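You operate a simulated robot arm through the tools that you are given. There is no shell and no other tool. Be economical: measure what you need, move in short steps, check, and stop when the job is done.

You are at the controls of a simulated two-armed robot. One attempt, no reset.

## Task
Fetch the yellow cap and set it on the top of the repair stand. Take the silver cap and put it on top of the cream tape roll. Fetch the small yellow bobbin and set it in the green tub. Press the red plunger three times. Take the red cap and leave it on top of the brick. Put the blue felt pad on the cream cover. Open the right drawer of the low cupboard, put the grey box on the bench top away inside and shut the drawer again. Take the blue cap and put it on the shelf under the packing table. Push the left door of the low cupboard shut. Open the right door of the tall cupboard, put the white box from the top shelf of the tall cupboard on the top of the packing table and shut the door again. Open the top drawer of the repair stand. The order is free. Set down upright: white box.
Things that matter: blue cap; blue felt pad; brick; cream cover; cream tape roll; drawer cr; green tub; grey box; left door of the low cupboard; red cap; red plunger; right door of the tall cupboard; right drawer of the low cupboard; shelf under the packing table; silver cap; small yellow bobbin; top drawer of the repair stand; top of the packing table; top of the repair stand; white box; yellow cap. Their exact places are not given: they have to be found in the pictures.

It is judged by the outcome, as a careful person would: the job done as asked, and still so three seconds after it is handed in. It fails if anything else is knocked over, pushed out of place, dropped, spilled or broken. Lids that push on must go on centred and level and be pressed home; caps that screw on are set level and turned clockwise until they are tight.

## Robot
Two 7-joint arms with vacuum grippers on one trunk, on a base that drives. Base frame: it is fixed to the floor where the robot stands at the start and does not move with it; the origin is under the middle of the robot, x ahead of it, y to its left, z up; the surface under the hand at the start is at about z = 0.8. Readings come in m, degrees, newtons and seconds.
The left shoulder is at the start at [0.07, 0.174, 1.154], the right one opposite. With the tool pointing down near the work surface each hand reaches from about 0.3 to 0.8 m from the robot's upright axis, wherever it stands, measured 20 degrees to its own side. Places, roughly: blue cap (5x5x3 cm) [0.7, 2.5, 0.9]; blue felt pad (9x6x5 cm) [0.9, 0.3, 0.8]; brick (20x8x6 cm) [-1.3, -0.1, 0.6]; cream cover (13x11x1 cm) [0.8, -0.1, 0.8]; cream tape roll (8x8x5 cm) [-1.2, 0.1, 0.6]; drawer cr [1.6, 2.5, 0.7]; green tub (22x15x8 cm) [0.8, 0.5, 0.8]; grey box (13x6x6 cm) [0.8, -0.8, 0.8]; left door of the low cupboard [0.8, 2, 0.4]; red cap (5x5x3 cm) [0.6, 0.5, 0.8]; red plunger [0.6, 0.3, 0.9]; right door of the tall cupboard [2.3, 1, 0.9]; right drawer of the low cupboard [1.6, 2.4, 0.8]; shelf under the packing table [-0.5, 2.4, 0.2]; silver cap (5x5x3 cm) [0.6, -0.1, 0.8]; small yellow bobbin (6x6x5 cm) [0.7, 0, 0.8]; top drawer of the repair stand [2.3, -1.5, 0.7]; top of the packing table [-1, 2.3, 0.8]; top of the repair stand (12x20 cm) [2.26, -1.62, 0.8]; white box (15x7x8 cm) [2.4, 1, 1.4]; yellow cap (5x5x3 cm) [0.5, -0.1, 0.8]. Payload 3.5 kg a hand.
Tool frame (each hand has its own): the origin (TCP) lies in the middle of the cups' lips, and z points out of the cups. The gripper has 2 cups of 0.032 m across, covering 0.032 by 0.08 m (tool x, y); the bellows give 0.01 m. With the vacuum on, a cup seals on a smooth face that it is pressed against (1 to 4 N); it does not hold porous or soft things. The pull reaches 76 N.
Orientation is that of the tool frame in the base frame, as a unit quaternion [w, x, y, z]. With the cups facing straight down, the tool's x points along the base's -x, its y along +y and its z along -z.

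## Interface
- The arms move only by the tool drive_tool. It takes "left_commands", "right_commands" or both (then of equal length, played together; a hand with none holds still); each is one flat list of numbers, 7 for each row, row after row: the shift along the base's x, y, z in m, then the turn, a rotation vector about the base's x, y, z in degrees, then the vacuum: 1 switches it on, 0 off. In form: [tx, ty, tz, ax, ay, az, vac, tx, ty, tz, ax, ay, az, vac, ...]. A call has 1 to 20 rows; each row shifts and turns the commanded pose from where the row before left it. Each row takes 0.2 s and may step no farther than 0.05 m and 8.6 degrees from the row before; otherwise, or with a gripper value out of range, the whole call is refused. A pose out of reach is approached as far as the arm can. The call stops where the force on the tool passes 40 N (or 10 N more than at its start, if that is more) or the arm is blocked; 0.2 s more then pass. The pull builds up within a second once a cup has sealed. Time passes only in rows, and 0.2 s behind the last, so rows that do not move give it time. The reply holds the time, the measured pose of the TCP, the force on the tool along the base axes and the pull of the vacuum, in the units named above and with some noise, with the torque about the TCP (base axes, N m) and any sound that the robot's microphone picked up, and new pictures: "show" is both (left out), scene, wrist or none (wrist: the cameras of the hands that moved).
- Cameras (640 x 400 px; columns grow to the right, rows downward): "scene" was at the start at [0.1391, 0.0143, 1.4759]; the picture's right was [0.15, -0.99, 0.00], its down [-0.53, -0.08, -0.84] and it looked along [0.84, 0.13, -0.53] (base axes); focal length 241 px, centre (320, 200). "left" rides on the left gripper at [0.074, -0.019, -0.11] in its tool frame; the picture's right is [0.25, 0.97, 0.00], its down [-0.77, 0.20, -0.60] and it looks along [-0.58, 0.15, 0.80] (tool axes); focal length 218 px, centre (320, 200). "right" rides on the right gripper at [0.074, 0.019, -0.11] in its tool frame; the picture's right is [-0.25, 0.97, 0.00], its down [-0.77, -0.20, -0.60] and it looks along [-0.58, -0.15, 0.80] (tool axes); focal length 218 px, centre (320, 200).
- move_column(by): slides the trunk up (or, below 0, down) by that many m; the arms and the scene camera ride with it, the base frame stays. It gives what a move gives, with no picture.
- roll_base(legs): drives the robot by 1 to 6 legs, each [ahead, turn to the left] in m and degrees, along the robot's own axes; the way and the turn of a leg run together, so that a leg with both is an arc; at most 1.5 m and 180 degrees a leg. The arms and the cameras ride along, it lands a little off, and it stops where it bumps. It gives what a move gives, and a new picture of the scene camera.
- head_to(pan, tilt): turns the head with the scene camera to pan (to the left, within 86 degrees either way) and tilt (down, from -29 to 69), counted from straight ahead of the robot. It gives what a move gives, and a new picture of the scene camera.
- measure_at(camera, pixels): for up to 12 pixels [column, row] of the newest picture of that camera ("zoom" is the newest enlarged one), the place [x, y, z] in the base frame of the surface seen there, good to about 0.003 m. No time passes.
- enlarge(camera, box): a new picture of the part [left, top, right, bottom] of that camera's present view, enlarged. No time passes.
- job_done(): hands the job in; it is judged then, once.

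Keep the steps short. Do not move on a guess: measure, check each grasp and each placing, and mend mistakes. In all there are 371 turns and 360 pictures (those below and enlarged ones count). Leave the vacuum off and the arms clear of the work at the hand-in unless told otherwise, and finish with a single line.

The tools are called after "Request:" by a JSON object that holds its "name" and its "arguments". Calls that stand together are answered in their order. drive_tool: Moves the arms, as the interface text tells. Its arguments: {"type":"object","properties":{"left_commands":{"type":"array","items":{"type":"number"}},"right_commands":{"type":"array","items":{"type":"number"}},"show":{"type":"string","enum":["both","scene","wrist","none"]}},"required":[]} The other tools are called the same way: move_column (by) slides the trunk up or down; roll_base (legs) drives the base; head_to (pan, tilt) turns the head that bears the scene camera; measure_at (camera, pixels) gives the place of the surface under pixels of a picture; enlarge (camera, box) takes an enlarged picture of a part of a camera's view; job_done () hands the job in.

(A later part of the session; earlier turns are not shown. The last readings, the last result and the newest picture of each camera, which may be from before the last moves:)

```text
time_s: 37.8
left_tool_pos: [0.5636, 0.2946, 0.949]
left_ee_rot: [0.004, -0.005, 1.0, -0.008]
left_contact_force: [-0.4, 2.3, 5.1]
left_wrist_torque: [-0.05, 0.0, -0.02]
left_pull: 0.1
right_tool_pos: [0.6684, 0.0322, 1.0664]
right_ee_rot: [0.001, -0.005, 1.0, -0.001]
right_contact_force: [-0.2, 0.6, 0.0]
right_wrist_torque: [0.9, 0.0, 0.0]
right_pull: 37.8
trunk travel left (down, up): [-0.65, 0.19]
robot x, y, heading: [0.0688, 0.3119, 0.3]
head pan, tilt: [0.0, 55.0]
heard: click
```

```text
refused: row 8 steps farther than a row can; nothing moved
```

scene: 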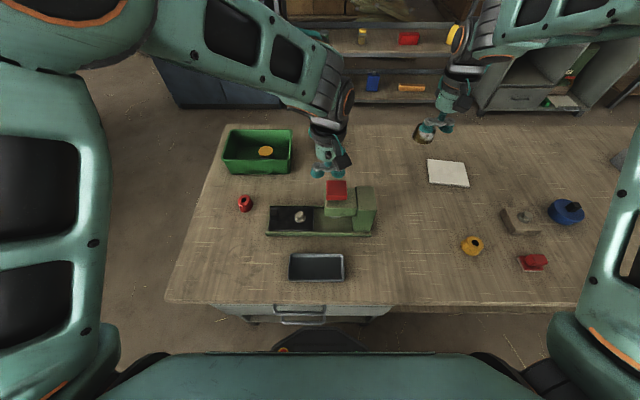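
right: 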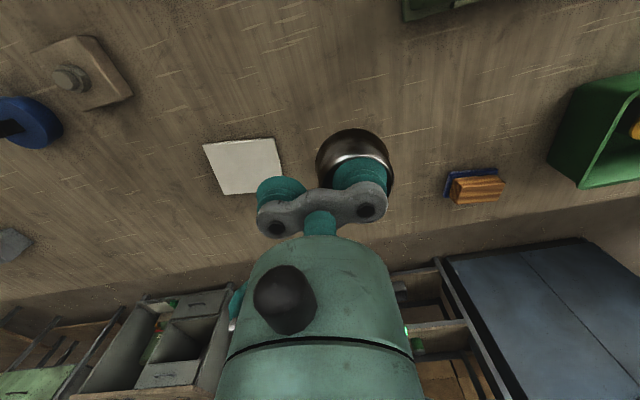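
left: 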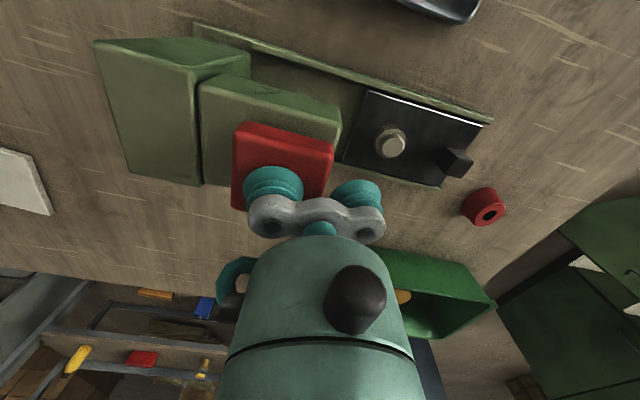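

Request:
{"name": "drive_tool", "arguments": {"left_commands": [0, 0, 0.03, 0, 0, 0, 0, 0, 0, 0.04, 0, 0, 0, 0, 0.01, 0.04, 0, 0, 0, 0, 0, 0.01, 0.045, 0, 0, 0, 0, 0, 0.01, 0.045, 0, 0, 0, 0, 0, 0.01, 0.045, 0, 0, 0, 0, 0, 0.01, 0.045, 0, 0, 0, 0, 0, 0.01, 0.045, 0, 0, 0, 0, 0, 0, 0, -0.04, 0, 0, 0, 0], "show": "wrist"}}

```text
time_s: 39.8
left_tool_pos: [0.6237, 0.5602, 0.9762]
left_ee_rot: [0.003, -0.003, 1.0, -0.007]
left_contact_force: [-0.5, -0.9, -0.4]
left_wrist_torque: [0.01, 0.03, 0.0]
left_pull: 0.1
right_tool_pos: [0.6719, 0.0317, 1.0655]
right_ee_rot: [-0.001, -0.004, 1.0, 0.0]
right_contact_force: [0.3, -0.9, -0.8]
right_wrist_torque: [0.92, 0.04, -0.02]
right_pull: 37.7
trunk travel left (down, up): [-0.65, 0.19]
robot x, y, heading: [0.0697, 0.3079, 0.5]
head pan, tilt: [0.0, 55.0]
```

left: 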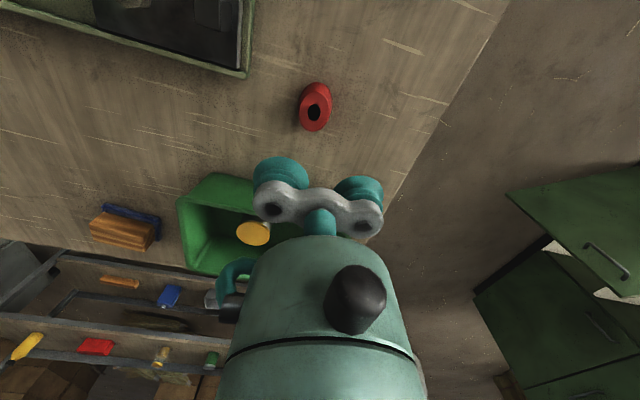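

Request:
{"name": "enlarge", "arguments": {"camera": "left", "box": [275, 70, 355, 145]}}

```text
5.33 times, centred on (315, 108) of left
```

zoom: 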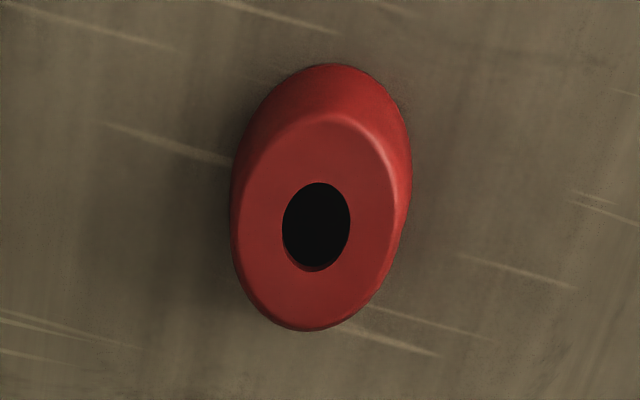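

Request:
{"name": "measure_at", "arguments": {"camera": "zoom", "pixels": [[245, 222], [390, 222], [318, 125], [310, 325], [316, 225], [280, 225], [355, 225], [318, 178], [312, 278]]}}

```text
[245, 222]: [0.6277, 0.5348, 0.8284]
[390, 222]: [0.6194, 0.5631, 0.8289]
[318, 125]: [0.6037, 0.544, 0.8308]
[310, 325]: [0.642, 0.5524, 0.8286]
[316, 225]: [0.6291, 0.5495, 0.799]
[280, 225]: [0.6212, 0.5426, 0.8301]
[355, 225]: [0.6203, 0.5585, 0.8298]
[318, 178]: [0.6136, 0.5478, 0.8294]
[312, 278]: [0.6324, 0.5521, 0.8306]
```

Red cap centre ≈ (0.6225, 0.550). I lower the −y cup onto it with vacuum.

Request:
{"name": "drive_tool", "arguments": {"left_commands": [-0.001, 0.014, -0.04, 0, 0, 0, 1, 0, 0, -0.04, 0, 0, 0, 1, 0, 0, -0.04, 0, 0, 0, 1, 0, 0, -0.018, 0, 0, 0, 1, 0, 0, -0.006, 0, 0, 0, 1, 0, 0, -0.004, 0, 0, 0, 1, 0, 0, -0.002, 0, 0, 0, 1, 0, 0, 0, 0, 0, 0, 1, 0, 0, 0, 0, 0, 0, 1, 0, 0, 0, 0, 0, 0, 1], "show": "wrist"}}

```text
time_s: 42.0
left_tool_pos: [0.6215, 0.5732, 0.8296]
left_ee_rot: [0.006, -0.004, 1.0, -0.009]
left_contact_force: [2.6, 0.1, 7.5]
left_wrist_torque: [-0.94, 0.06, 0.01]
left_pull: 37.8
right_tool_pos: [0.6683, 0.0327, 1.067]
right_ee_rot: [0.001, -0.004, 1.0, 0.0]
right_contact_force: [-0.1, -0.3, -0.6]
right_wrist_torque: [0.9, 0.05, -0.04]
right_pull: 37.9
trunk travel left (down, up): [-0.65, 0.19]
robot x, y, heading: [0.0706, 0.3074, 0.1]
head pan, tilt: [0.0, 55.0]
```

left: 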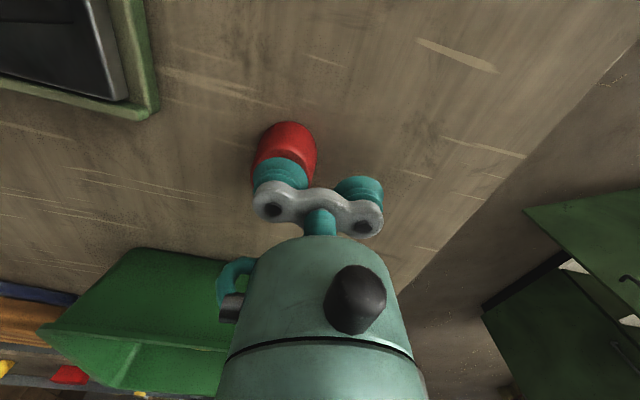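

Sealed. Lift both and draw the hands in.

Request:
{"name": "drive_tool", "arguments": {"left_commands": [0, 0, 0.01, 0, 0, 0, 1, 0, 0, 0.03, 0, 0, 0, 1, 0, 0, 0.04, 0, 0, 0, 1, 0, 0, 0.04, 0, 0, 0, 1, 0, 0, 0.04, 0, 0, 0, 1, -0.02, -0.01, 0.04, 0, 0, 0, 1, -0.02, -0.01, 0.04, 0, 0, 0, 1, -0.03, -0.01, 0.01, 0, 0, 0, 1, -0.03, -0.01, 0, 0, 0, 0, 1], "right_commands": [0, 0, 0, 0, 0, 0, 1, 0, 0, 0, 0, 0, 0, 1, -0.02, 0, 0, 0, 0, 0, 1, -0.02, 0, 0, 0, 0, 0, 1, -0.02, 0, 0, 0, 0, 0, 1, -0.02, 0, 0, 0, 0, 0, 1, -0.02, 0, 0, 0, 0, 0, 1, -0.02, 0, 0, 0, 0, 0, 1, -0.02, 0, 0, 0, 0, 0, 1], "show": "none"}}

```text
time_s: 44.0
left_tool_pos: [0.5205, 0.5347, 1.0796]
left_ee_rot: [0.005, -0.004, 1.0, -0.008]
left_contact_force: [-0.4, 0.3, 0.1]
left_wrist_torque: [-0.91, -0.02, 0.01]
left_pull: 37.2
right_tool_pos: [0.5256, 0.032, 1.0675]
right_ee_rot: [0.002, -0.003, 1.0, 0.001]
right_contact_force: [-0.2, 1.5, 0.2]
right_wrist_torque: [0.93, -0.02, 0.03]
right_pull: 38.1
trunk travel left (down, up): [-0.65, 0.19]
robot x, y, heading: [0.0707, 0.3062, 0.0]
head pan, tilt: [0.0, 55.0]
```

Request:
{"name": "roll_base", "arguments": {"legs": [[-0.15, 0], [0, 120]]}}

Request:
{"name": "head_to", "arguments": {"pan": 40, "tilt": 35}}

```text
time_s: 50.3
left_tool_pos: [-0.5025, 0.5837, 1.0796]
left_ee_rot: [-0.008, 0.871, -0.492, -0.001]
left_contact_force: [-0.7, 0.0, 0.4]
left_wrist_torque: [0.48, -0.8, -0.02]
left_pull: 37.2
right_tool_pos: [-0.0755, 0.8442, 1.0668]
right_ee_rot: [0.0, 0.871, -0.491, 0.0]
right_contact_force: [0.3, 0.7, -0.6]
right_wrist_torque: [-0.56, 0.74, -0.08]
right_pull: 37.8
trunk travel left (down, up): [-0.65, 0.19]
robot x, y, heading: [-0.0802, 0.311, 120.9]
head pan, tilt: [0.0, 55.0]
```

scene: 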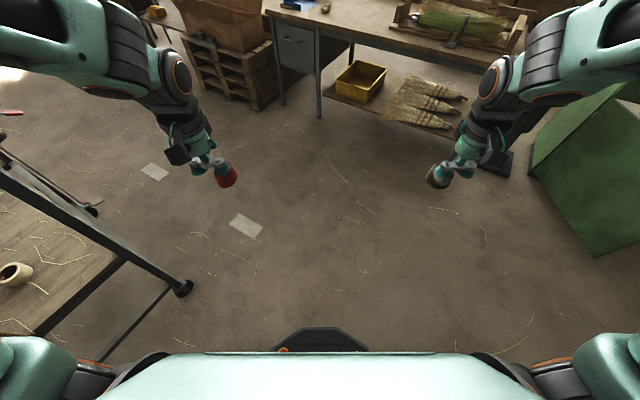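

```text
time_s: 51.4
left_tool_pos: [-0.5021, 0.5843, 1.0797]
left_ee_rot: [-0.009, 0.871, -0.492, 0.0]
left_contact_force: [-0.3, 1.0, -0.4]
left_wrist_torque: [0.47, -0.76, -0.04]
left_pull: 37.7
right_tool_pos: [-0.0751, 0.844, 1.0672]
right_ee_rot: [0.0, 0.872, -0.49, 0.0]
right_contact_force: [-0.4, 0.2, 0.8]
right_wrist_torque: [-0.62, 0.73, -0.07]
right_pull: 37.5
trunk travel left (down, up): [-0.65, 0.19]
robot x, y, heading: [-0.0767, 0.3074, 121.1]
head pan, tilt: [40.0, 35.0]
```

scene: 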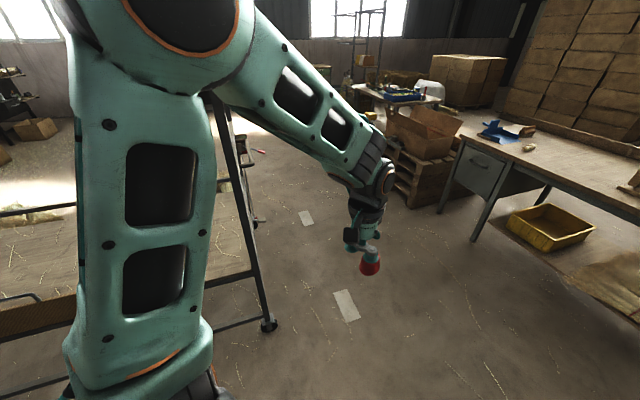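

Request:
{"name": "measure_at", "arguments": {"camera": "scene", "pixels": [[250, 272], [230, 100], [210, 95], [265, 320], [75, 292], [240, 320], [230, 250], [220, 180]]}}

Request:
{"name": "head_to", "arguments": {"pan": 70, "tilt": 45}}

```text
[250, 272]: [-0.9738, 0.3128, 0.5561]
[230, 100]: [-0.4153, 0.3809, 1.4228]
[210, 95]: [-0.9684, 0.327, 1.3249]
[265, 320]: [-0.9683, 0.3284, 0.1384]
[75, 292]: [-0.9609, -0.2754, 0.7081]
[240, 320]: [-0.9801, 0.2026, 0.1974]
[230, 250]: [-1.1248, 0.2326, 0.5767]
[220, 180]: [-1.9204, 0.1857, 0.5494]
```

```text
time_s: 52.4
left_tool_pos: [-0.5039, 0.5836, 1.0793]
left_ee_rot: [-0.009, 0.871, -0.492, -0.001]
left_contact_force: [-0.2, 1.2, -1.0]
left_wrist_torque: [0.45, -0.79, -0.03]
left_pull: 38.0
right_tool_pos: [-0.0742, 0.8446, 1.0659]
right_ee_rot: [0.0, 0.872, -0.49, 0.0]
right_contact_force: [0.3, -0.7, -0.9]
right_wrist_torque: [-0.56, 0.74, -0.07]
right_pull: 37.5
trunk travel left (down, up): [-0.65, 0.19]
robot x, y, heading: [-0.0753, 0.3129, 121.2]
head pan, tilt: [70.0, 45.0]
```

scene: 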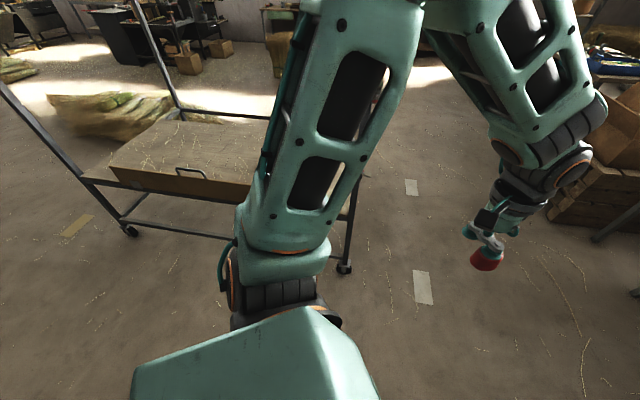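

Request:
{"name": "roll_base", "arguments": {"legs": [[0, 119], [0.3, 0], [0, -60]]}}

Request:
{"name": "head_to", "arguments": {"pan": 0, "tilt": 35}}

```text
time_s: 62.0
left_tool_pos: [-0.6882, -0.1676, 1.0783]
left_ee_rot: [-0.008, 1.0, -0.005, -0.004]
left_contact_force: [0.2, 1.0, -0.3]
left_wrist_torque: [0.93, -0.02, 0.0]
left_pull: 38.1
right_tool_pos: [-0.6852, 0.3333, 1.0662]
right_ee_rot: [0.0, 1.0, -0.005, 0.0]
right_contact_force: [-0.2, 0.1, -0.6]
right_wrist_torque: [-1.01, -0.13, -0.03]
right_pull: 37.8
trunk travel left (down, up): [-0.65, 0.19]
robot x, y, heading: [-0.2279, 0.047, 179.2]
head pan, tilt: [70.0, 45.0]
```

scene: 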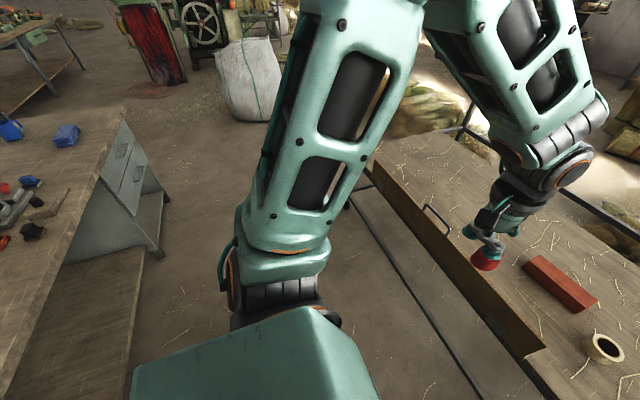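

```text
time_s: 63.4
left_tool_pos: [-0.6887, -0.1675, 1.0786]
left_ee_rot: [-0.008, 1.0, -0.004, -0.005]
left_contact_force: [-0.2, -1.3, 0.4]
left_wrist_torque: [0.92, -0.03, -0.04]
left_pull: 37.6
right_tool_pos: [-0.6865, 0.3327, 1.0663]
right_ee_rot: [-0.001, 1.0, -0.004, 0.0]
right_contact_force: [0.4, 1.4, -0.8]
right_wrist_torque: [-1.01, -0.1, -0.04]
right_pull: 37.8
trunk travel left (down, up): [-0.65, 0.19]
robot x, y, heading: [-0.2341, 0.0519, 179.4]
head pan, tilt: [0.0, 35.0]
```

scene: 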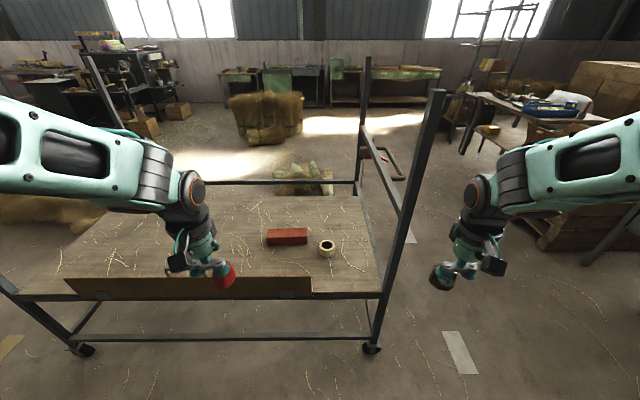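

Request:
{"name": "enlarge", "arguments": {"camera": "scene", "box": [220, 190, 400, 320]}}

Request:
{"name": "measure_at", "arguments": {"camera": "scene", "pixels": [[265, 280], [290, 235], [327, 245], [438, 95], [366, 60], [200, 279], [15, 290], [300, 290], [90, 60], [395, 165]]}}

```text
3.08 times, centred on (310, 255) of scene
```

zoom: 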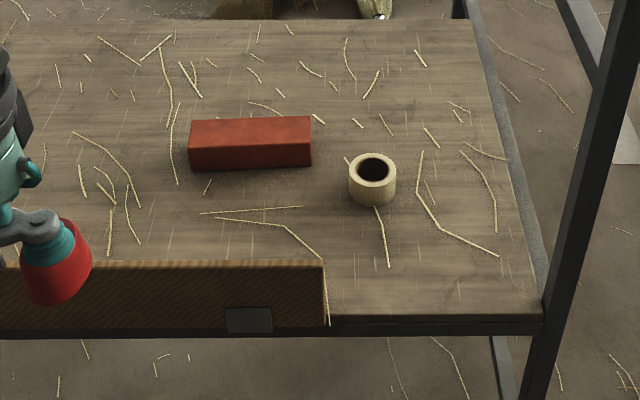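

```text
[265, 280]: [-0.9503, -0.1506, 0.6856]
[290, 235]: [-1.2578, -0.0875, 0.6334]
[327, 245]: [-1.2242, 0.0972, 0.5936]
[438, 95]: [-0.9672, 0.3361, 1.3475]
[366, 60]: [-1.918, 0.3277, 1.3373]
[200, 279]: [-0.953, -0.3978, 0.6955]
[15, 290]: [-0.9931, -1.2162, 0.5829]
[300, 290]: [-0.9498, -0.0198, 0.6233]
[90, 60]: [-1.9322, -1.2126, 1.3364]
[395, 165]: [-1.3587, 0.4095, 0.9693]
```

Trolley: brick top z≈0.633, tape roll near (−1.22, 0.10); a tall post stands at (−0.967, 0.335). I drive to about (−0.6, −0.2) facing it, staying clear of the post.

Request:
{"name": "roll_base", "arguments": {"legs": [[0, 34.5], [0.44, 0], [0, -34]]}}

```text
time_s: 69.4
left_tool_pos: [-1.0497, -0.4167, 1.0797]
left_ee_rot: [-0.009, 1.0, 0.002, -0.005]
left_contact_force: [-1.0, -0.3, -0.8]
left_wrist_torque: [0.93, -0.01, -0.03]
left_pull: 38.1
right_tool_pos: [-1.0523, 0.0843, 1.0662]
right_ee_rot: [0.0, 1.0, 0.003, 0.0]
right_contact_force: [0.4, -0.5, -0.4]
right_wrist_torque: [-1.07, -0.14, -0.02]
right_pull: 37.7
trunk travel left (down, up): [-0.65, 0.19]
robot x, y, heading: [-0.5945, -0.1975, -179.9]
head pan, tilt: [0.0, 35.0]
```

scene: 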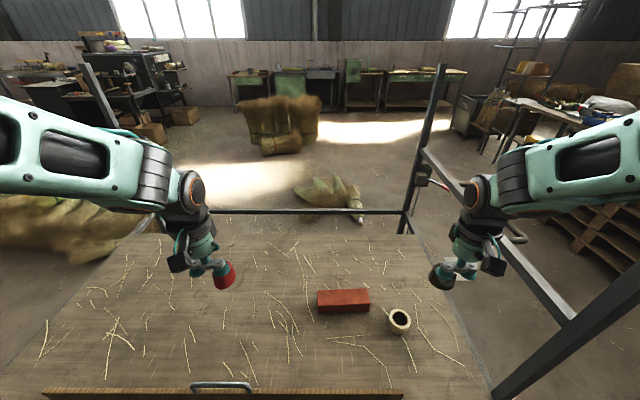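

Request:
{"name": "move_column", "arguments": {"by": -0.15}}

Request:
{"name": "head_to", "arguments": {"pan": -10, "tilt": 48}}

Request:
{"name": "enlarge", "arguments": {"camera": "scene", "box": [220, 130, 400, 250]}}

```text
time_s: 71.1
left_tool_pos: [-1.0483, -0.4161, 0.9286]
left_ee_rot: [-0.009, 1.0, 0.002, -0.004]
left_contact_force: [0.2, -0.4, -1.2]
left_wrist_torque: [0.9, 0.03, -0.02]
left_pull: 38.1
right_tool_pos: [-1.0513, 0.0849, 0.9163]
right_ee_rot: [0.0, 1.0, 0.001, 0.0]
right_contact_force: [0.2, -0.5, 0.4]
right_wrist_torque: [-1.02, -0.16, 0.02]
right_pull: 37.5
trunk travel left (down, up): [-0.5, 0.34]
robot x, y, heading: [-0.5945, -0.197, -180.0]
head pan, tilt: [0.0, 35.0]
```

```text
time_s: 71.9
left_tool_pos: [-1.0491, -0.4168, 0.9298]
left_ee_rot: [-0.009, 1.0, 0.002, -0.004]
left_contact_force: [-0.2, 0.1, -0.3]
left_wrist_torque: [0.91, 0.01, 0.0]
left_pull: 38.1
right_tool_pos: [-1.0516, 0.0842, 0.9167]
right_ee_rot: [0.0, 1.0, 0.001, 0.0]
right_contact_force: [-0.9, -0.5, -0.7]
right_wrist_torque: [-1.02, -0.14, -0.01]
right_pull: 38.2
trunk travel left (down, up): [-0.5, 0.34]
robot x, y, heading: [-0.5924, -0.1998, -180.1]
head pan, tilt: [-10.0, 48.0]
```

scene: 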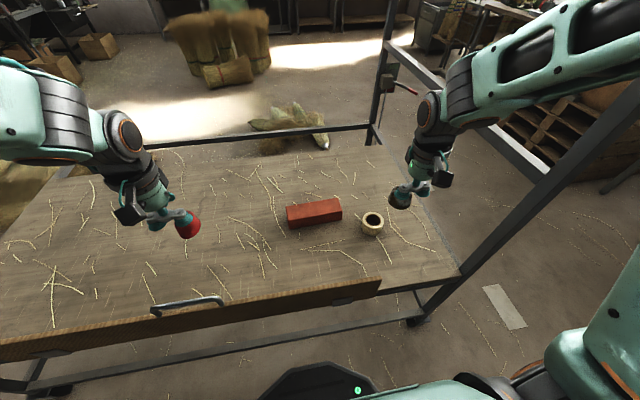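

```text
3.33 times, centred on (310, 190) of scene
```

zoom: 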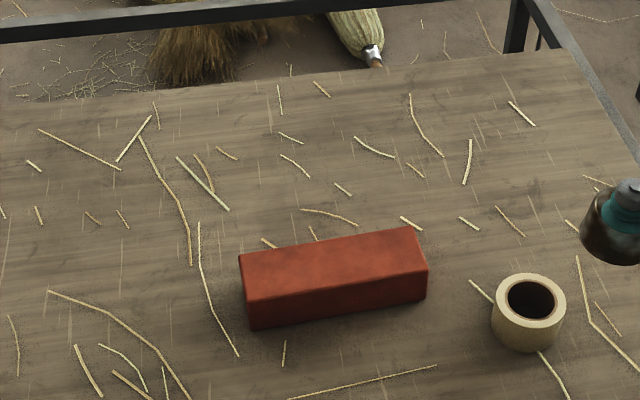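

Request:
{"name": "measure_at", "arguments": {"camera": "zoom", "pixels": [[495, 305], [565, 300], [530, 275], [530, 325], [500, 285], [560, 318], [250, 260], [415, 235], [425, 262], [252, 292], [335, 265], [300, 370]]}}

```text
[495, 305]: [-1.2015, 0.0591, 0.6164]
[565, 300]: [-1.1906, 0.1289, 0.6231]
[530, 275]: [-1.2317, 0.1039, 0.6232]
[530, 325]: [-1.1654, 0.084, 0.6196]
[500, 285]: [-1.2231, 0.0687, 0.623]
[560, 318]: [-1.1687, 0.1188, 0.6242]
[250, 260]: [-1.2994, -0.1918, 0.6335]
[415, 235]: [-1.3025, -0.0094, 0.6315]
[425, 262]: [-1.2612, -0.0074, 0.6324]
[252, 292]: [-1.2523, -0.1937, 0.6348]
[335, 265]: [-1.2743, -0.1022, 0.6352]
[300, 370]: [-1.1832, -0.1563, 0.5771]
```

Request:
{"name": "enlarge", "arguments": {"camera": "scene", "box": [350, 200, 395, 240]}}

```text
10.00 times, centred on (372, 220) of scene
```

zoom: 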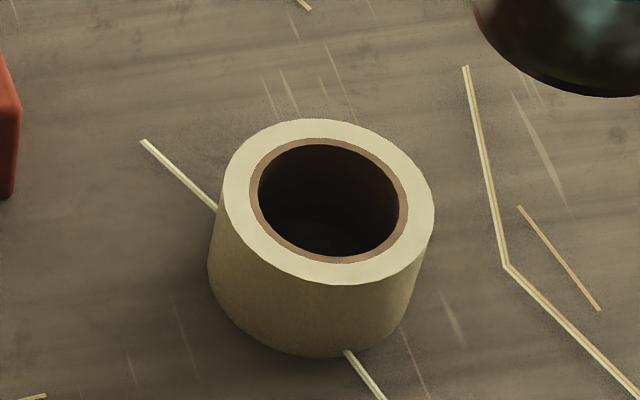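

Request:
{"name": "measure_at", "arguments": {"camera": "zoom", "pixels": [[228, 200], [428, 200], [326, 122], [326, 278], [252, 200], [403, 200], [328, 141], [328, 259], [240, 200], [415, 200]]}}

```text
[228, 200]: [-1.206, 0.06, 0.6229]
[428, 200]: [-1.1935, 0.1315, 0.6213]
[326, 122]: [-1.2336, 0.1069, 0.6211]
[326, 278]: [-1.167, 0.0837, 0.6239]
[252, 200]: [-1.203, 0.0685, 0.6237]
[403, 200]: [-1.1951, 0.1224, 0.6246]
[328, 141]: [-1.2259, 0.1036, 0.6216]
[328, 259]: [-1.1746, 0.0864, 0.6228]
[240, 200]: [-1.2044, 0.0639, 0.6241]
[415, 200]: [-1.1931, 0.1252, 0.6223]
```

Request:
{"name": "enlarge", "arguments": {"camera": "scene", "box": [375, 170, 425, 220]}}

```text
8.00 times, centred on (400, 195) of scene
```

zoom: 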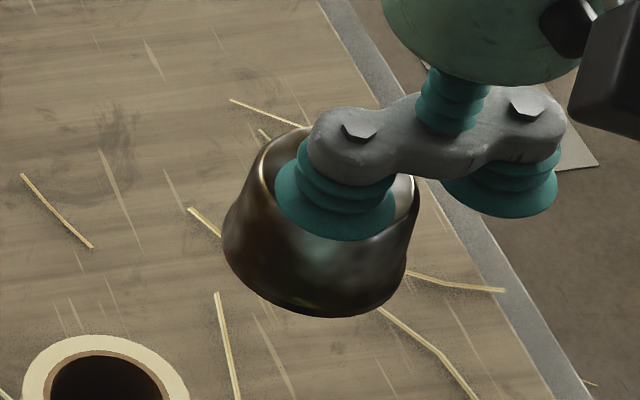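

Tape roll centre ≈ (−1.200, 0.0955), top z 0.623, hole about as wide as the cap, so I'll set the silver cap ~13 mm off-centre so it rests stably on the ring. Moving the right hand above it.

Request:
{"name": "drive_tool", "arguments": {"right_commands": [-0.022, 0.0058, -0.036, 0, 0, 0, 1, -0.022, 0.0058, -0.036, 0, 0, 0, 1, -0.022, 0.0058, -0.036, 0, 0, 0, 1, -0.022, 0.0058, -0.036, 0, 0, 0, 1, -0.022, 0.0058, -0.036, 0, 0, 0, 1, -0.022, 0.0058, -0.036, 0, 0, 0, 1], "show": "both"}}

Request:
{"name": "enlarge", "arguments": {"camera": "scene", "box": [340, 170, 420, 240]}}

```text
time_s: 73.3
left_tool_pos: [-1.0503, -0.4153, 0.9275]
left_ee_rot: [-0.007, 1.0, 0.002, -0.003]
left_contact_force: [-0.9, -0.8, -0.4]
left_wrist_torque: [0.88, 0.02, -0.03]
left_pull: 37.3
right_tool_pos: [-1.1839, 0.1206, 0.6989]
right_ee_rot: [0.001, 1.0, 0.001, 0.001]
right_contact_force: [0.2, -0.5, -1.6]
right_wrist_torque: [-0.99, -0.14, 0.05]
right_pull: 37.7
trunk travel left (down, up): [-0.5, 0.34]
robot x, y, heading: [-0.5947, -0.1976, 180.0]
head pan, tilt: [-10.0, 48.0]
```

scene: 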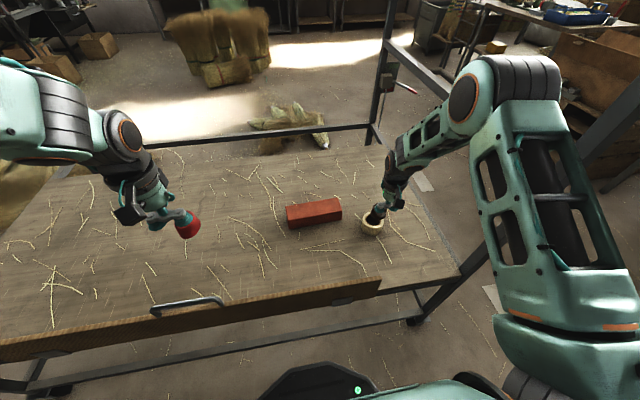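
right: 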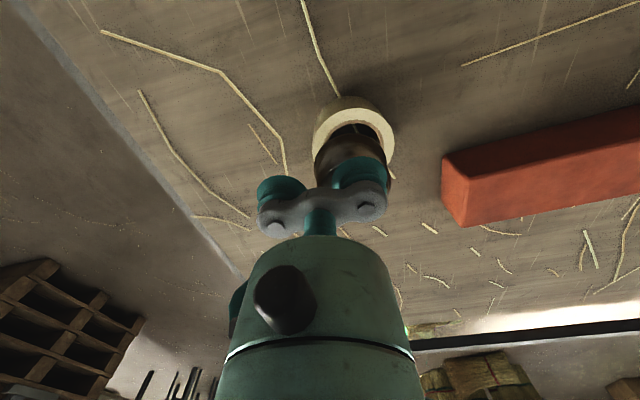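

```text
5.71 times, centred on (380, 205) of scene
```

zoom: 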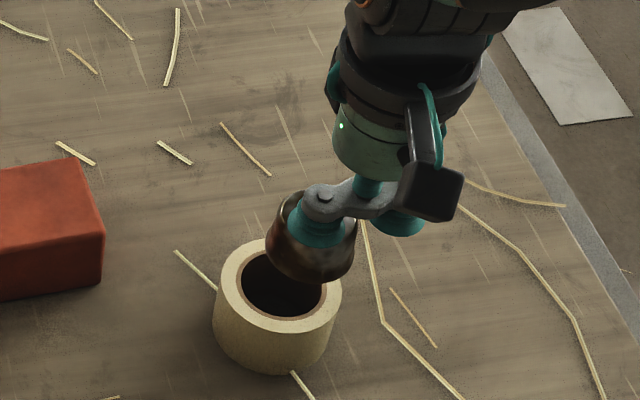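

Request:
{"name": "drive_tool", "arguments": {"right_commands": [0, -0.001, -0.025, 0, 0, 0, 1, 0, 0, -0.015, 0, 0, 0, 1, 0, 0, -0.004, 0, 0, 0, 1, 0, 0, -0.003, 0, 0, 0, 1], "show": "wrist"}}

Request:
{"name": "enlarge", "arguments": {"camera": "scene", "box": [340, 170, 420, 240]}}

```text
time_s: 74.3
left_tool_pos: [-1.048, -0.4162, 0.9307]
left_ee_rot: [-0.009, 1.0, 0.002, -0.005]
left_contact_force: [-0.4, -0.2, 0.0]
left_wrist_torque: [0.86, 0.01, -0.07]
left_pull: 37.5
right_tool_pos: [-1.1831, 0.1194, 0.6534]
right_ee_rot: [0.0, 1.0, 0.002, -0.002]
right_contact_force: [0.2, 0.7, 7.9]
right_wrist_torque: [-1.06, -0.01, 0.05]
right_pull: 37.3
trunk travel left (down, up): [-0.5, 0.34]
robot x, y, heading: [-0.5957, -0.1938, -180.2]
head pan, tilt: [-10.0, 48.0]
```

right: 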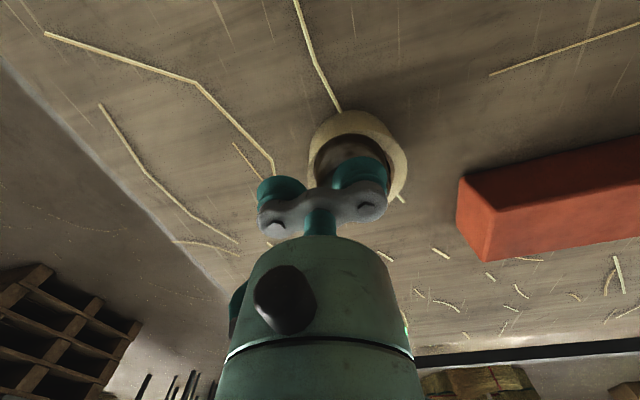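

```text
5.71 times, centred on (380, 205) of scene
```

zoom: 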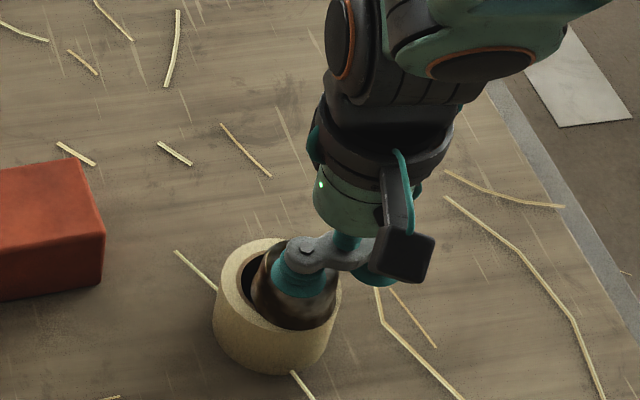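

Contact at rim height. Release and rise.

Request:
{"name": "drive_tool", "arguments": {"right_commands": [0, 0, 0, 0, 0, 0, 0, 0, 0, 0, 0, 0, 0, 0, 0, 0, 0, 0, 0, 0, 0, 0, 0, 0, 0, 0, 0, 0, 0, 0, 0.01, 0, 0, 0, 0, 0, 0, 0.03, 0, 0, 0, 0, 0, 0, 0.04, 0, 0, 0, 0, 0.02, 0, 0.04, 0, 0, 0, 0, 0.03, 0, 0.04, 0, 0, 0, 0, 0.04, 0, 0.02, 0, 0, 0, 0], "show": "none"}}

Request:
{"name": "enlarge", "arguments": {"camera": "scene", "box": [340, 190, 400, 240]}}

```text
time_s: 76.5
left_tool_pos: [-1.0471, -0.4174, 0.9296]
left_ee_rot: [-0.009, 1.0, 0.002, -0.005]
left_contact_force: [0.0, -0.2, 0.1]
left_wrist_torque: [0.88, 0.02, -0.03]
left_pull: 38.3
right_tool_pos: [-1.0926, 0.1188, 0.8342]
right_ee_rot: [0.0, 1.0, 0.001, -0.001]
right_contact_force: [-0.6, -0.2, 0.5]
right_wrist_torque: [0.01, 0.01, -0.03]
right_pull: 0.1
trunk travel left (down, up): [-0.5, 0.34]
robot x, y, heading: [-0.5964, -0.1971, -180.0]
head pan, tilt: [-10.0, 48.0]
```

```text
8.00 times, centred on (370, 215) of scene
```

zoom: 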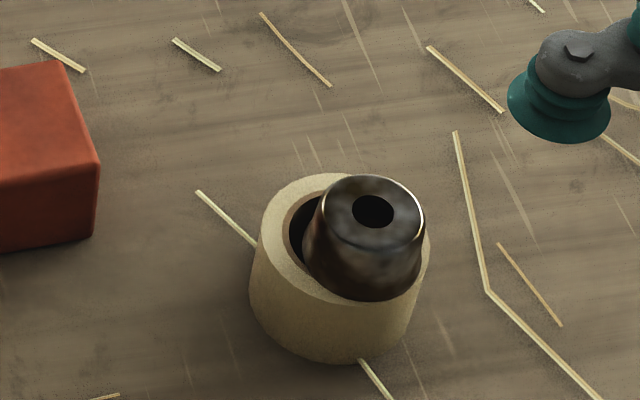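

Request:
{"name": "measure_at", "arguments": {"camera": "zoom", "pixels": [[330, 210], [415, 215], [372, 182], [372, 240], [350, 235], [372, 212]]}}

```text
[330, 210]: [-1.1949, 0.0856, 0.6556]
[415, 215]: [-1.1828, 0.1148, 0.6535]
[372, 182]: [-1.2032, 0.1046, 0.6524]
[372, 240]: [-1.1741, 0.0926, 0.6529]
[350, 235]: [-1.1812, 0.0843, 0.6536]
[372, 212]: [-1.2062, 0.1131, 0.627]
```

Silver cap is level on the roll (top 0.653). Now the red cap over the brick.

Request:
{"name": "drive_tool", "arguments": {"left_commands": [-0.0256, 0.0313, -0.0233, 0, 0, 0, 1, -0.0256, 0.0313, -0.0233, 0, 0, 0, 1, -0.0256, 0.0313, -0.0233, 0, 0, 0, 1, -0.0256, 0.0313, -0.0233, 0, 0, 0, 1, -0.0256, 0.0313, -0.0233, 0, 0, 0, 1, -0.0256, 0.0313, -0.0233, 0, 0, 0, 1, -0.0256, 0.0313, -0.0233, 0, 0, 0, 1, -0.0256, 0.0313, -0.0233, 0, 0, 0, 1, -0.0256, 0.0313, -0.0233, 0, 0, 0, 1], "show": "both"}}

```text
time_s: 78.5
left_tool_pos: [-1.2613, -0.1532, 0.7297]
left_ee_rot: [-0.009, 1.0, 0.001, -0.003]
left_contact_force: [1.2, -0.3, 0.1]
left_wrist_torque: [0.91, 0.01, -0.03]
left_pull: 38.0
left hand out of reach, approached as far as the arm can: row 9
right_tool_pos: [-1.0928, 0.1186, 0.835]
right_ee_rot: [0.0, 1.0, 0.001, 0.0]
right_contact_force: [-0.3, -0.1, -0.9]
right_wrist_torque: [-0.02, -0.02, 0.02]
right_pull: 0.1
trunk travel left (down, up): [-0.5, 0.34]
robot x, y, heading: [-0.6002, -0.2014, -180.1]
head pan, tilt: [-10.0, 48.0]
```

scene: 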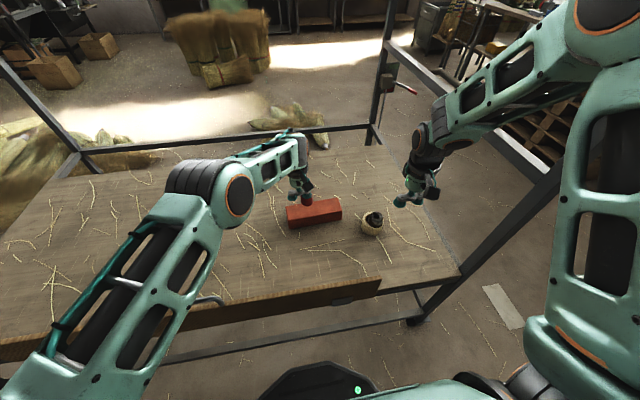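
left: 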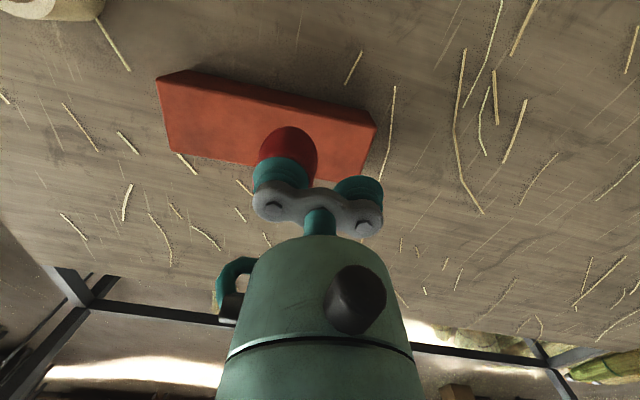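

Reach ran out 15 mm short; I creep the base ahead 0.02 m.

Request:
{"name": "roll_base", "arguments": {"legs": [[0.02, 0]]}}

Request:
{"name": "drive_tool", "arguments": {"left_commands": [0, 0, -0.03, 0, 0, 0, 1, 0, 0, -0.025, 0, 0, 0, 1], "show": "wrist"}}

```text
time_s: 79.2
left_tool_pos: [-1.2812, -0.1534, 0.7295]
left_ee_rot: [-0.008, 1.0, 0.001, -0.004]
left_contact_force: [0.0, 0.2, -0.5]
left_wrist_torque: [0.91, 0.02, -0.03]
left_pull: 38.3
right_tool_pos: [-1.1131, 0.119, 0.8332]
right_ee_rot: [0.001, 1.0, 0.001, -0.001]
right_contact_force: [-0.3, -0.1, 1.0]
right_wrist_torque: [-0.02, 0.0, -0.01]
right_pull: 0.1
trunk travel left (down, up): [-0.5, 0.34]
robot x, y, heading: [-0.6127, -0.1941, 180.3]
head pan, tilt: [-10.0, 48.0]
```

scene: 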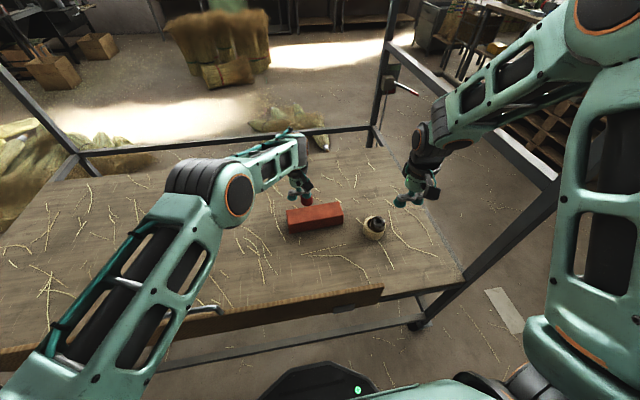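

```text
time_s: 79.8
left_tool_pos: [-1.2759, -0.1573, 0.6737]
left_ee_rot: [-0.008, 1.0, 0.002, -0.004]
left_contact_force: [-0.4, -0.4, -0.9]
left_wrist_torque: [0.89, -0.02, -0.01]
left_pull: 37.9
left hand out of reach, approached as far as the arm can: row 1, 2
right_tool_pos: [-1.1137, 0.1188, 0.8318]
right_ee_rot: [0.0, 1.0, 0.002, -0.001]
right_contact_force: [-0.5, 0.3, 0.2]
right_wrist_torque: [-0.02, -0.01, -0.01]
right_pull: 0.0
trunk travel left (down, up): [-0.5, 0.34]
robot x, y, heading: [-0.6136, -0.1927, 179.8]
head pan, tilt: [-10.0, 48.0]
```

left: 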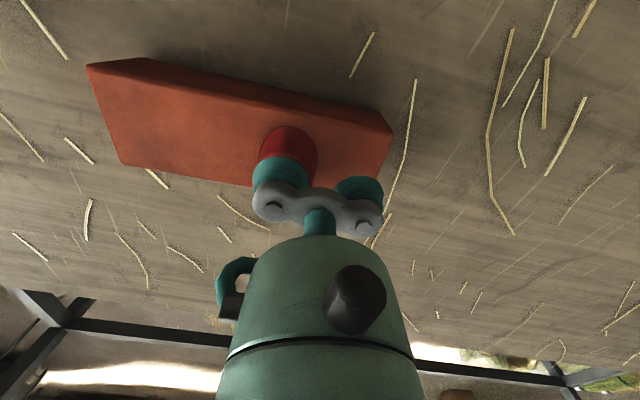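

Request:
{"name": "drive_tool", "arguments": {"left_commands": [0, 0, -0.006, 0, 0, 0, 1, 0, 0, -0.004, 0, 0, 0, 1, 0, 0, -0.003, 0, 0, 0, 1], "show": "none"}}

Request:
{"name": "enlarge", "arguments": {"camera": "scene", "box": [270, 160, 370, 250]}}

```text
time_s: 80.7
left_tool_pos: [-1.2736, -0.1574, 0.6634]
left_ee_rot: [-0.009, 1.0, 0.002, -0.006]
left_contact_force: [-3.2, 0.8, 17.3]
left_wrist_torque: [1.08, -0.15, 0.03]
left_pull: 37.4
right_tool_pos: [-1.1119, 0.1183, 0.8347]
right_ee_rot: [-0.001, 1.0, 0.001, -0.001]
right_contact_force: [-0.5, -0.5, -0.7]
right_wrist_torque: [-0.06, 0.0, -0.04]
right_pull: 0.0
trunk travel left (down, up): [-0.5, 0.34]
robot x, y, heading: [-0.6133, -0.1944, 180.1]
head pan, tilt: [-10.0, 48.0]
```

```text
4.44 times, centred on (320, 205) of scene
```

zoom: 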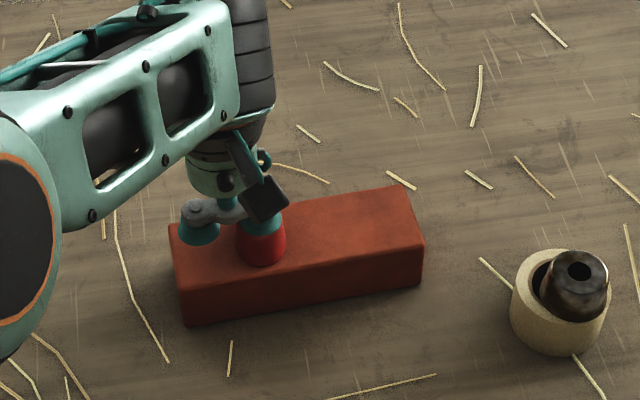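

Red cap rests on the brick (17 N). Release and retreat both hands.

Request:
{"name": "drive_tool", "arguments": {"left_commands": [0, 0, 0.002, 0, 0, 0, 0, 0, 0, 0, 0, 0, 0, 0, 0, 0, 0, 0, 0, 0, 0, 0, 0, 0.01, 0, 0, 0, 0, 0, 0, 0.03, 0, 0, 0, 0, 0, 0, 0.04, 0, 0, 0, 0, 0.02, -0.02, 0.04, 0, 0, 0, 0, 0.03, -0.02, 0.03, 0, 0, 0, 0, 0.03, -0.02, 0.03, 0, 0, 0, 0, 0.03, -0.02, 0.03, 0, 0, 0, 0], "show": "none"}}

Request:
{"name": "enlarge", "arguments": {"camera": "scene", "box": [270, 160, 400, 250]}}

```text
time_s: 82.8
left_tool_pos: [-1.1623, -0.2376, 0.8729]
left_ee_rot: [-0.008, 1.0, 0.002, -0.004]
left_contact_force: [-0.1, -0.1, 0.8]
left_wrist_torque: [0.01, 0.01, 0.01]
left_pull: 0.0
right_tool_pos: [-1.1127, 0.1182, 0.8342]
right_ee_rot: [-0.001, 1.0, 0.001, -0.001]
right_contact_force: [0.0, 0.2, 0.4]
right_wrist_torque: [0.02, 0.0, -0.04]
right_pull: 0.0
trunk travel left (down, up): [-0.5, 0.34]
robot x, y, heading: [-0.6178, -0.1915, 180.0]
head pan, tilt: [-10.0, 48.0]
```

```text
4.44 times, centred on (335, 205) of scene
```

zoom: 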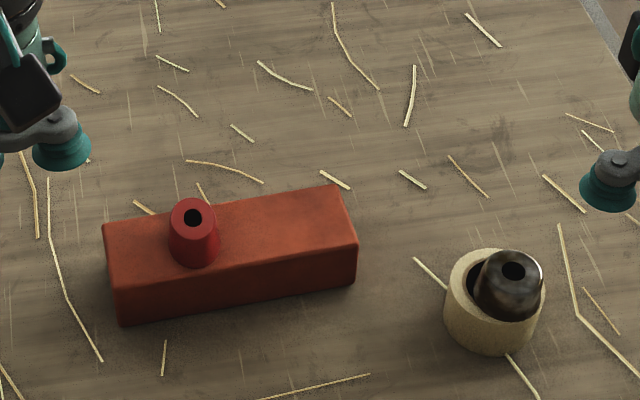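

Both caps sit well. Raise the trunk again, then drive to the right part of the bench.

Request:
{"name": "move_column", "arguments": {"by": 0.15}}

Request:
{"name": "roll_base", "arguments": {"legs": [[-0.32, 0], [0, 129], [0.4, 0], [0, 51]]}}

Request:
{"name": "head_to", "arguments": {"pan": 0, "tilt": 55}}

```text
time_s: 84.6
left_tool_pos: [-1.1635, -0.2372, 1.0229]
left_ee_rot: [-0.009, 1.0, 0.002, -0.004]
left_contact_force: [0.0, 0.7, 0.1]
left_wrist_torque: [0.01, 0.01, 0.01]
left_pull: 0.2
right_tool_pos: [-1.1133, 0.1176, 0.9822]
right_ee_rot: [0.0, 1.0, 0.001, 0.0]
right_contact_force: [-0.2, -0.5, 0.4]
right_wrist_torque: [-0.01, 0.0, -0.01]
right_pull: 0.1
trunk travel left (down, up): [-0.65, 0.19]
robot x, y, heading: [-0.6172, -0.1928, 180.1]
head pan, tilt: [-10.0, 48.0]
```

```text
time_s: 96.4
left_tool_pos: [0.4979, -0.4796, 1.0224]
left_ee_rot: [0.004, 0.008, 1.0, -0.009]
left_contact_force: [1.1, -0.1, 0.4]
left_wrist_torque: [0.0, -0.01, 0.01]
left_pull: 0.0
right_tool_pos: [0.4413, -0.8355, 0.9828]
right_ee_rot: [0.0, 0.009, 1.0, 0.0]
right_contact_force: [0.1, 0.8, 0.8]
right_wrist_torque: [-0.03, -0.01, -0.02]
right_pull: 0.0
trunk travel left (down, up): [-0.65, 0.19]
robot x, y, heading: [-0.0524, -0.5121, -1.0]
head pan, tilt: [-10.0, 48.0]
```

scene: 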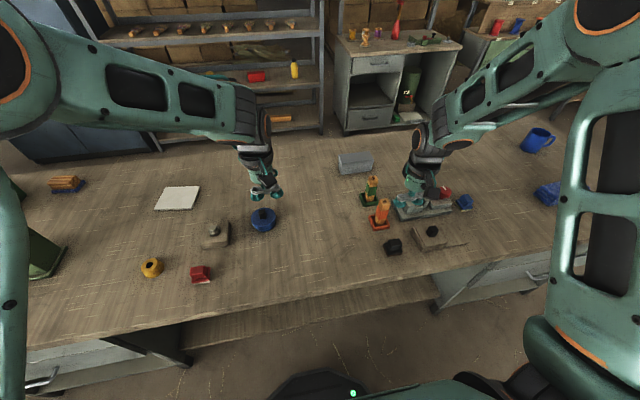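

```text
time_s: 97.2
left_tool_pos: [0.499, -0.4811, 1.0224]
left_ee_rot: [0.004, 0.008, 1.0, -0.009]
left_contact_force: [0.0, 0.0, 0.6]
left_wrist_torque: [0.0, -0.02, -0.04]
left_pull: 0.0
right_tool_pos: [0.4414, -0.8363, 0.9831]
right_ee_rot: [0.0, 0.008, 1.0, 0.0]
right_contact_force: [0.0, -0.4, 0.6]
right_wrist_torque: [-0.01, 0.02, 0.0]
right_pull: 0.2
trunk travel left (down, up): [-0.65, 0.19]
robot x, y, heading: [-0.0547, -0.5159, -1.2]
head pan, tilt: [0.0, 55.0]
```

scene: 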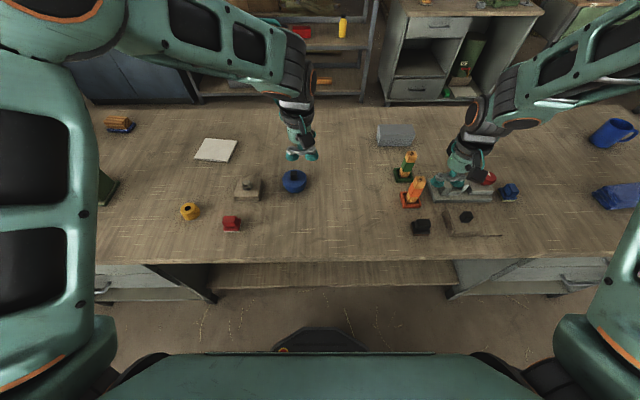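

Request:
{"name": "enlarge", "arguments": {"camera": "scene", "box": [350, 100, 530, 220]}}

Request:
{"name": "measure_at", "arguments": {"camera": "scene", "pixels": [[378, 126], [413, 126], [395, 133], [376, 147], [415, 147], [408, 155], [418, 180], [470, 240], [330, 270], [465, 285], [205, 280]]}}

```text
3.33 times, centred on (440, 160) of scene
```

zoom: 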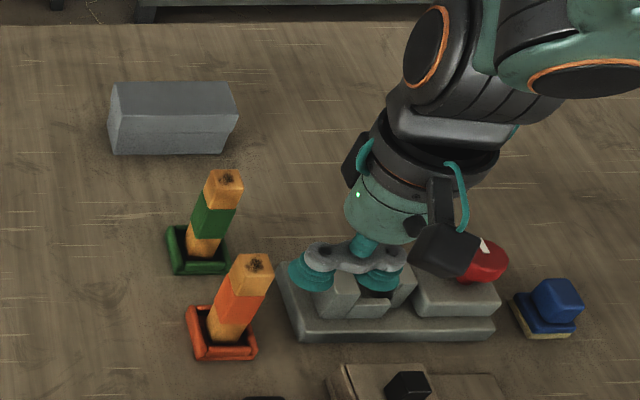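

```text
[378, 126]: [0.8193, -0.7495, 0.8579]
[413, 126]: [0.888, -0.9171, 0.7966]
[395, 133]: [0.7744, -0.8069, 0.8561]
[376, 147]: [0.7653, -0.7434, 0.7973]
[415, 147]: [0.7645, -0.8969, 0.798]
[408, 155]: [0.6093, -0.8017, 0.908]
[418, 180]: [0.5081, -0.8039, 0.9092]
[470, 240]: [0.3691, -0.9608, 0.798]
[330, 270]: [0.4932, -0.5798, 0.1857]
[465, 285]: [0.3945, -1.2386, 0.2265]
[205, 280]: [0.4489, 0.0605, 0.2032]
```

Request:
{"name": "measure_at", "arguments": {"camera": "zoom", "pixels": [[118, 86], [230, 86], [118, 110], [233, 113], [175, 98], [115, 150], [225, 152], [330, 280], [225, 175], [252, 258]]}}

```text
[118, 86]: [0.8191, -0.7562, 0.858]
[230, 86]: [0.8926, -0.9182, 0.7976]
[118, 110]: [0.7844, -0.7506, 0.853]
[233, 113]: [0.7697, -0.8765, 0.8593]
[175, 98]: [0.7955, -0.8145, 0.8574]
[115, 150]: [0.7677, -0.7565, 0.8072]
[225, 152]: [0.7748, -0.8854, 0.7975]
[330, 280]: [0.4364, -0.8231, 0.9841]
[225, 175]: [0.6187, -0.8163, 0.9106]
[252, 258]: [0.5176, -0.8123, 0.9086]
```

I raise the right hand a little and roll ahead 0.13 m to reach the grey box (top ≈ (0.795, −0.815, 0.857)).

Request:
{"name": "drive_tool", "arguments": {"right_commands": [0, 0, 0.04, 0, 0, 0, 0], "show": "none"}}

Request:
{"name": "roll_base", "arguments": {"legs": [[0.13, 1]]}}

```text
time_s: 97.6
left_tool_pos: [0.4962, -0.4783, 1.0256]
left_ee_rot: [0.004, 0.007, 1.0, -0.009]
left_contact_force: [-0.6, -0.1, 0.4]
left_wrist_torque: [-0.02, 0.0, 0.0]
left_pull: 0.0
right_tool_pos: [0.4392, -0.8353, 1.0251]
right_ee_rot: [0.002, 0.008, 1.0, 0.0]
right_contact_force: [-0.2, 0.3, -0.3]
right_wrist_torque: [0.0, -0.04, -0.04]
right_pull: 0.0
trunk travel left (down, up): [-0.65, 0.19]
robot x, y, heading: [-0.0527, -0.5115, -1.3]
head pan, tilt: [0.0, 55.0]
```

```text
time_s: 98.8
left_tool_pos: [0.6269, -0.4724, 1.0252]
left_ee_rot: [0.004, -0.001, 1.0, -0.008]
left_contact_force: [0.3, 0.6, 0.3]
left_wrist_torque: [0.02, 0.02, 0.0]
left_pull: 0.0
right_tool_pos: [0.5761, -0.8295, 1.0233]
right_ee_rot: [0.001, -0.002, 1.0, 0.0]
right_contact_force: [-0.4, -0.3, 0.1]
right_wrist_torque: [0.01, 0.04, -0.03]
right_pull: 0.0
trunk travel left (down, up): [-0.65, 0.19]
robot x, y, heading: [0.075, -0.5115, -0.0]
head pan, tilt: [0.0, 55.0]
```

scene: 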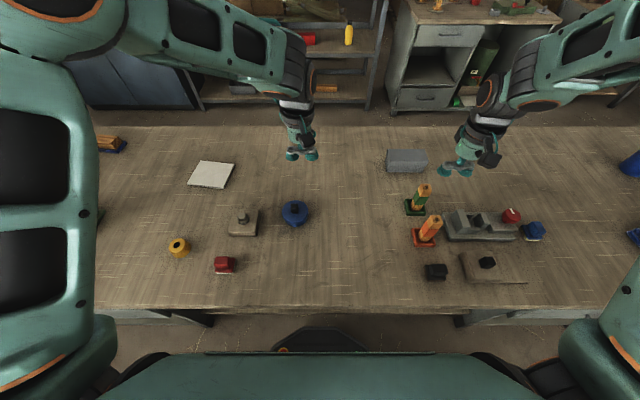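

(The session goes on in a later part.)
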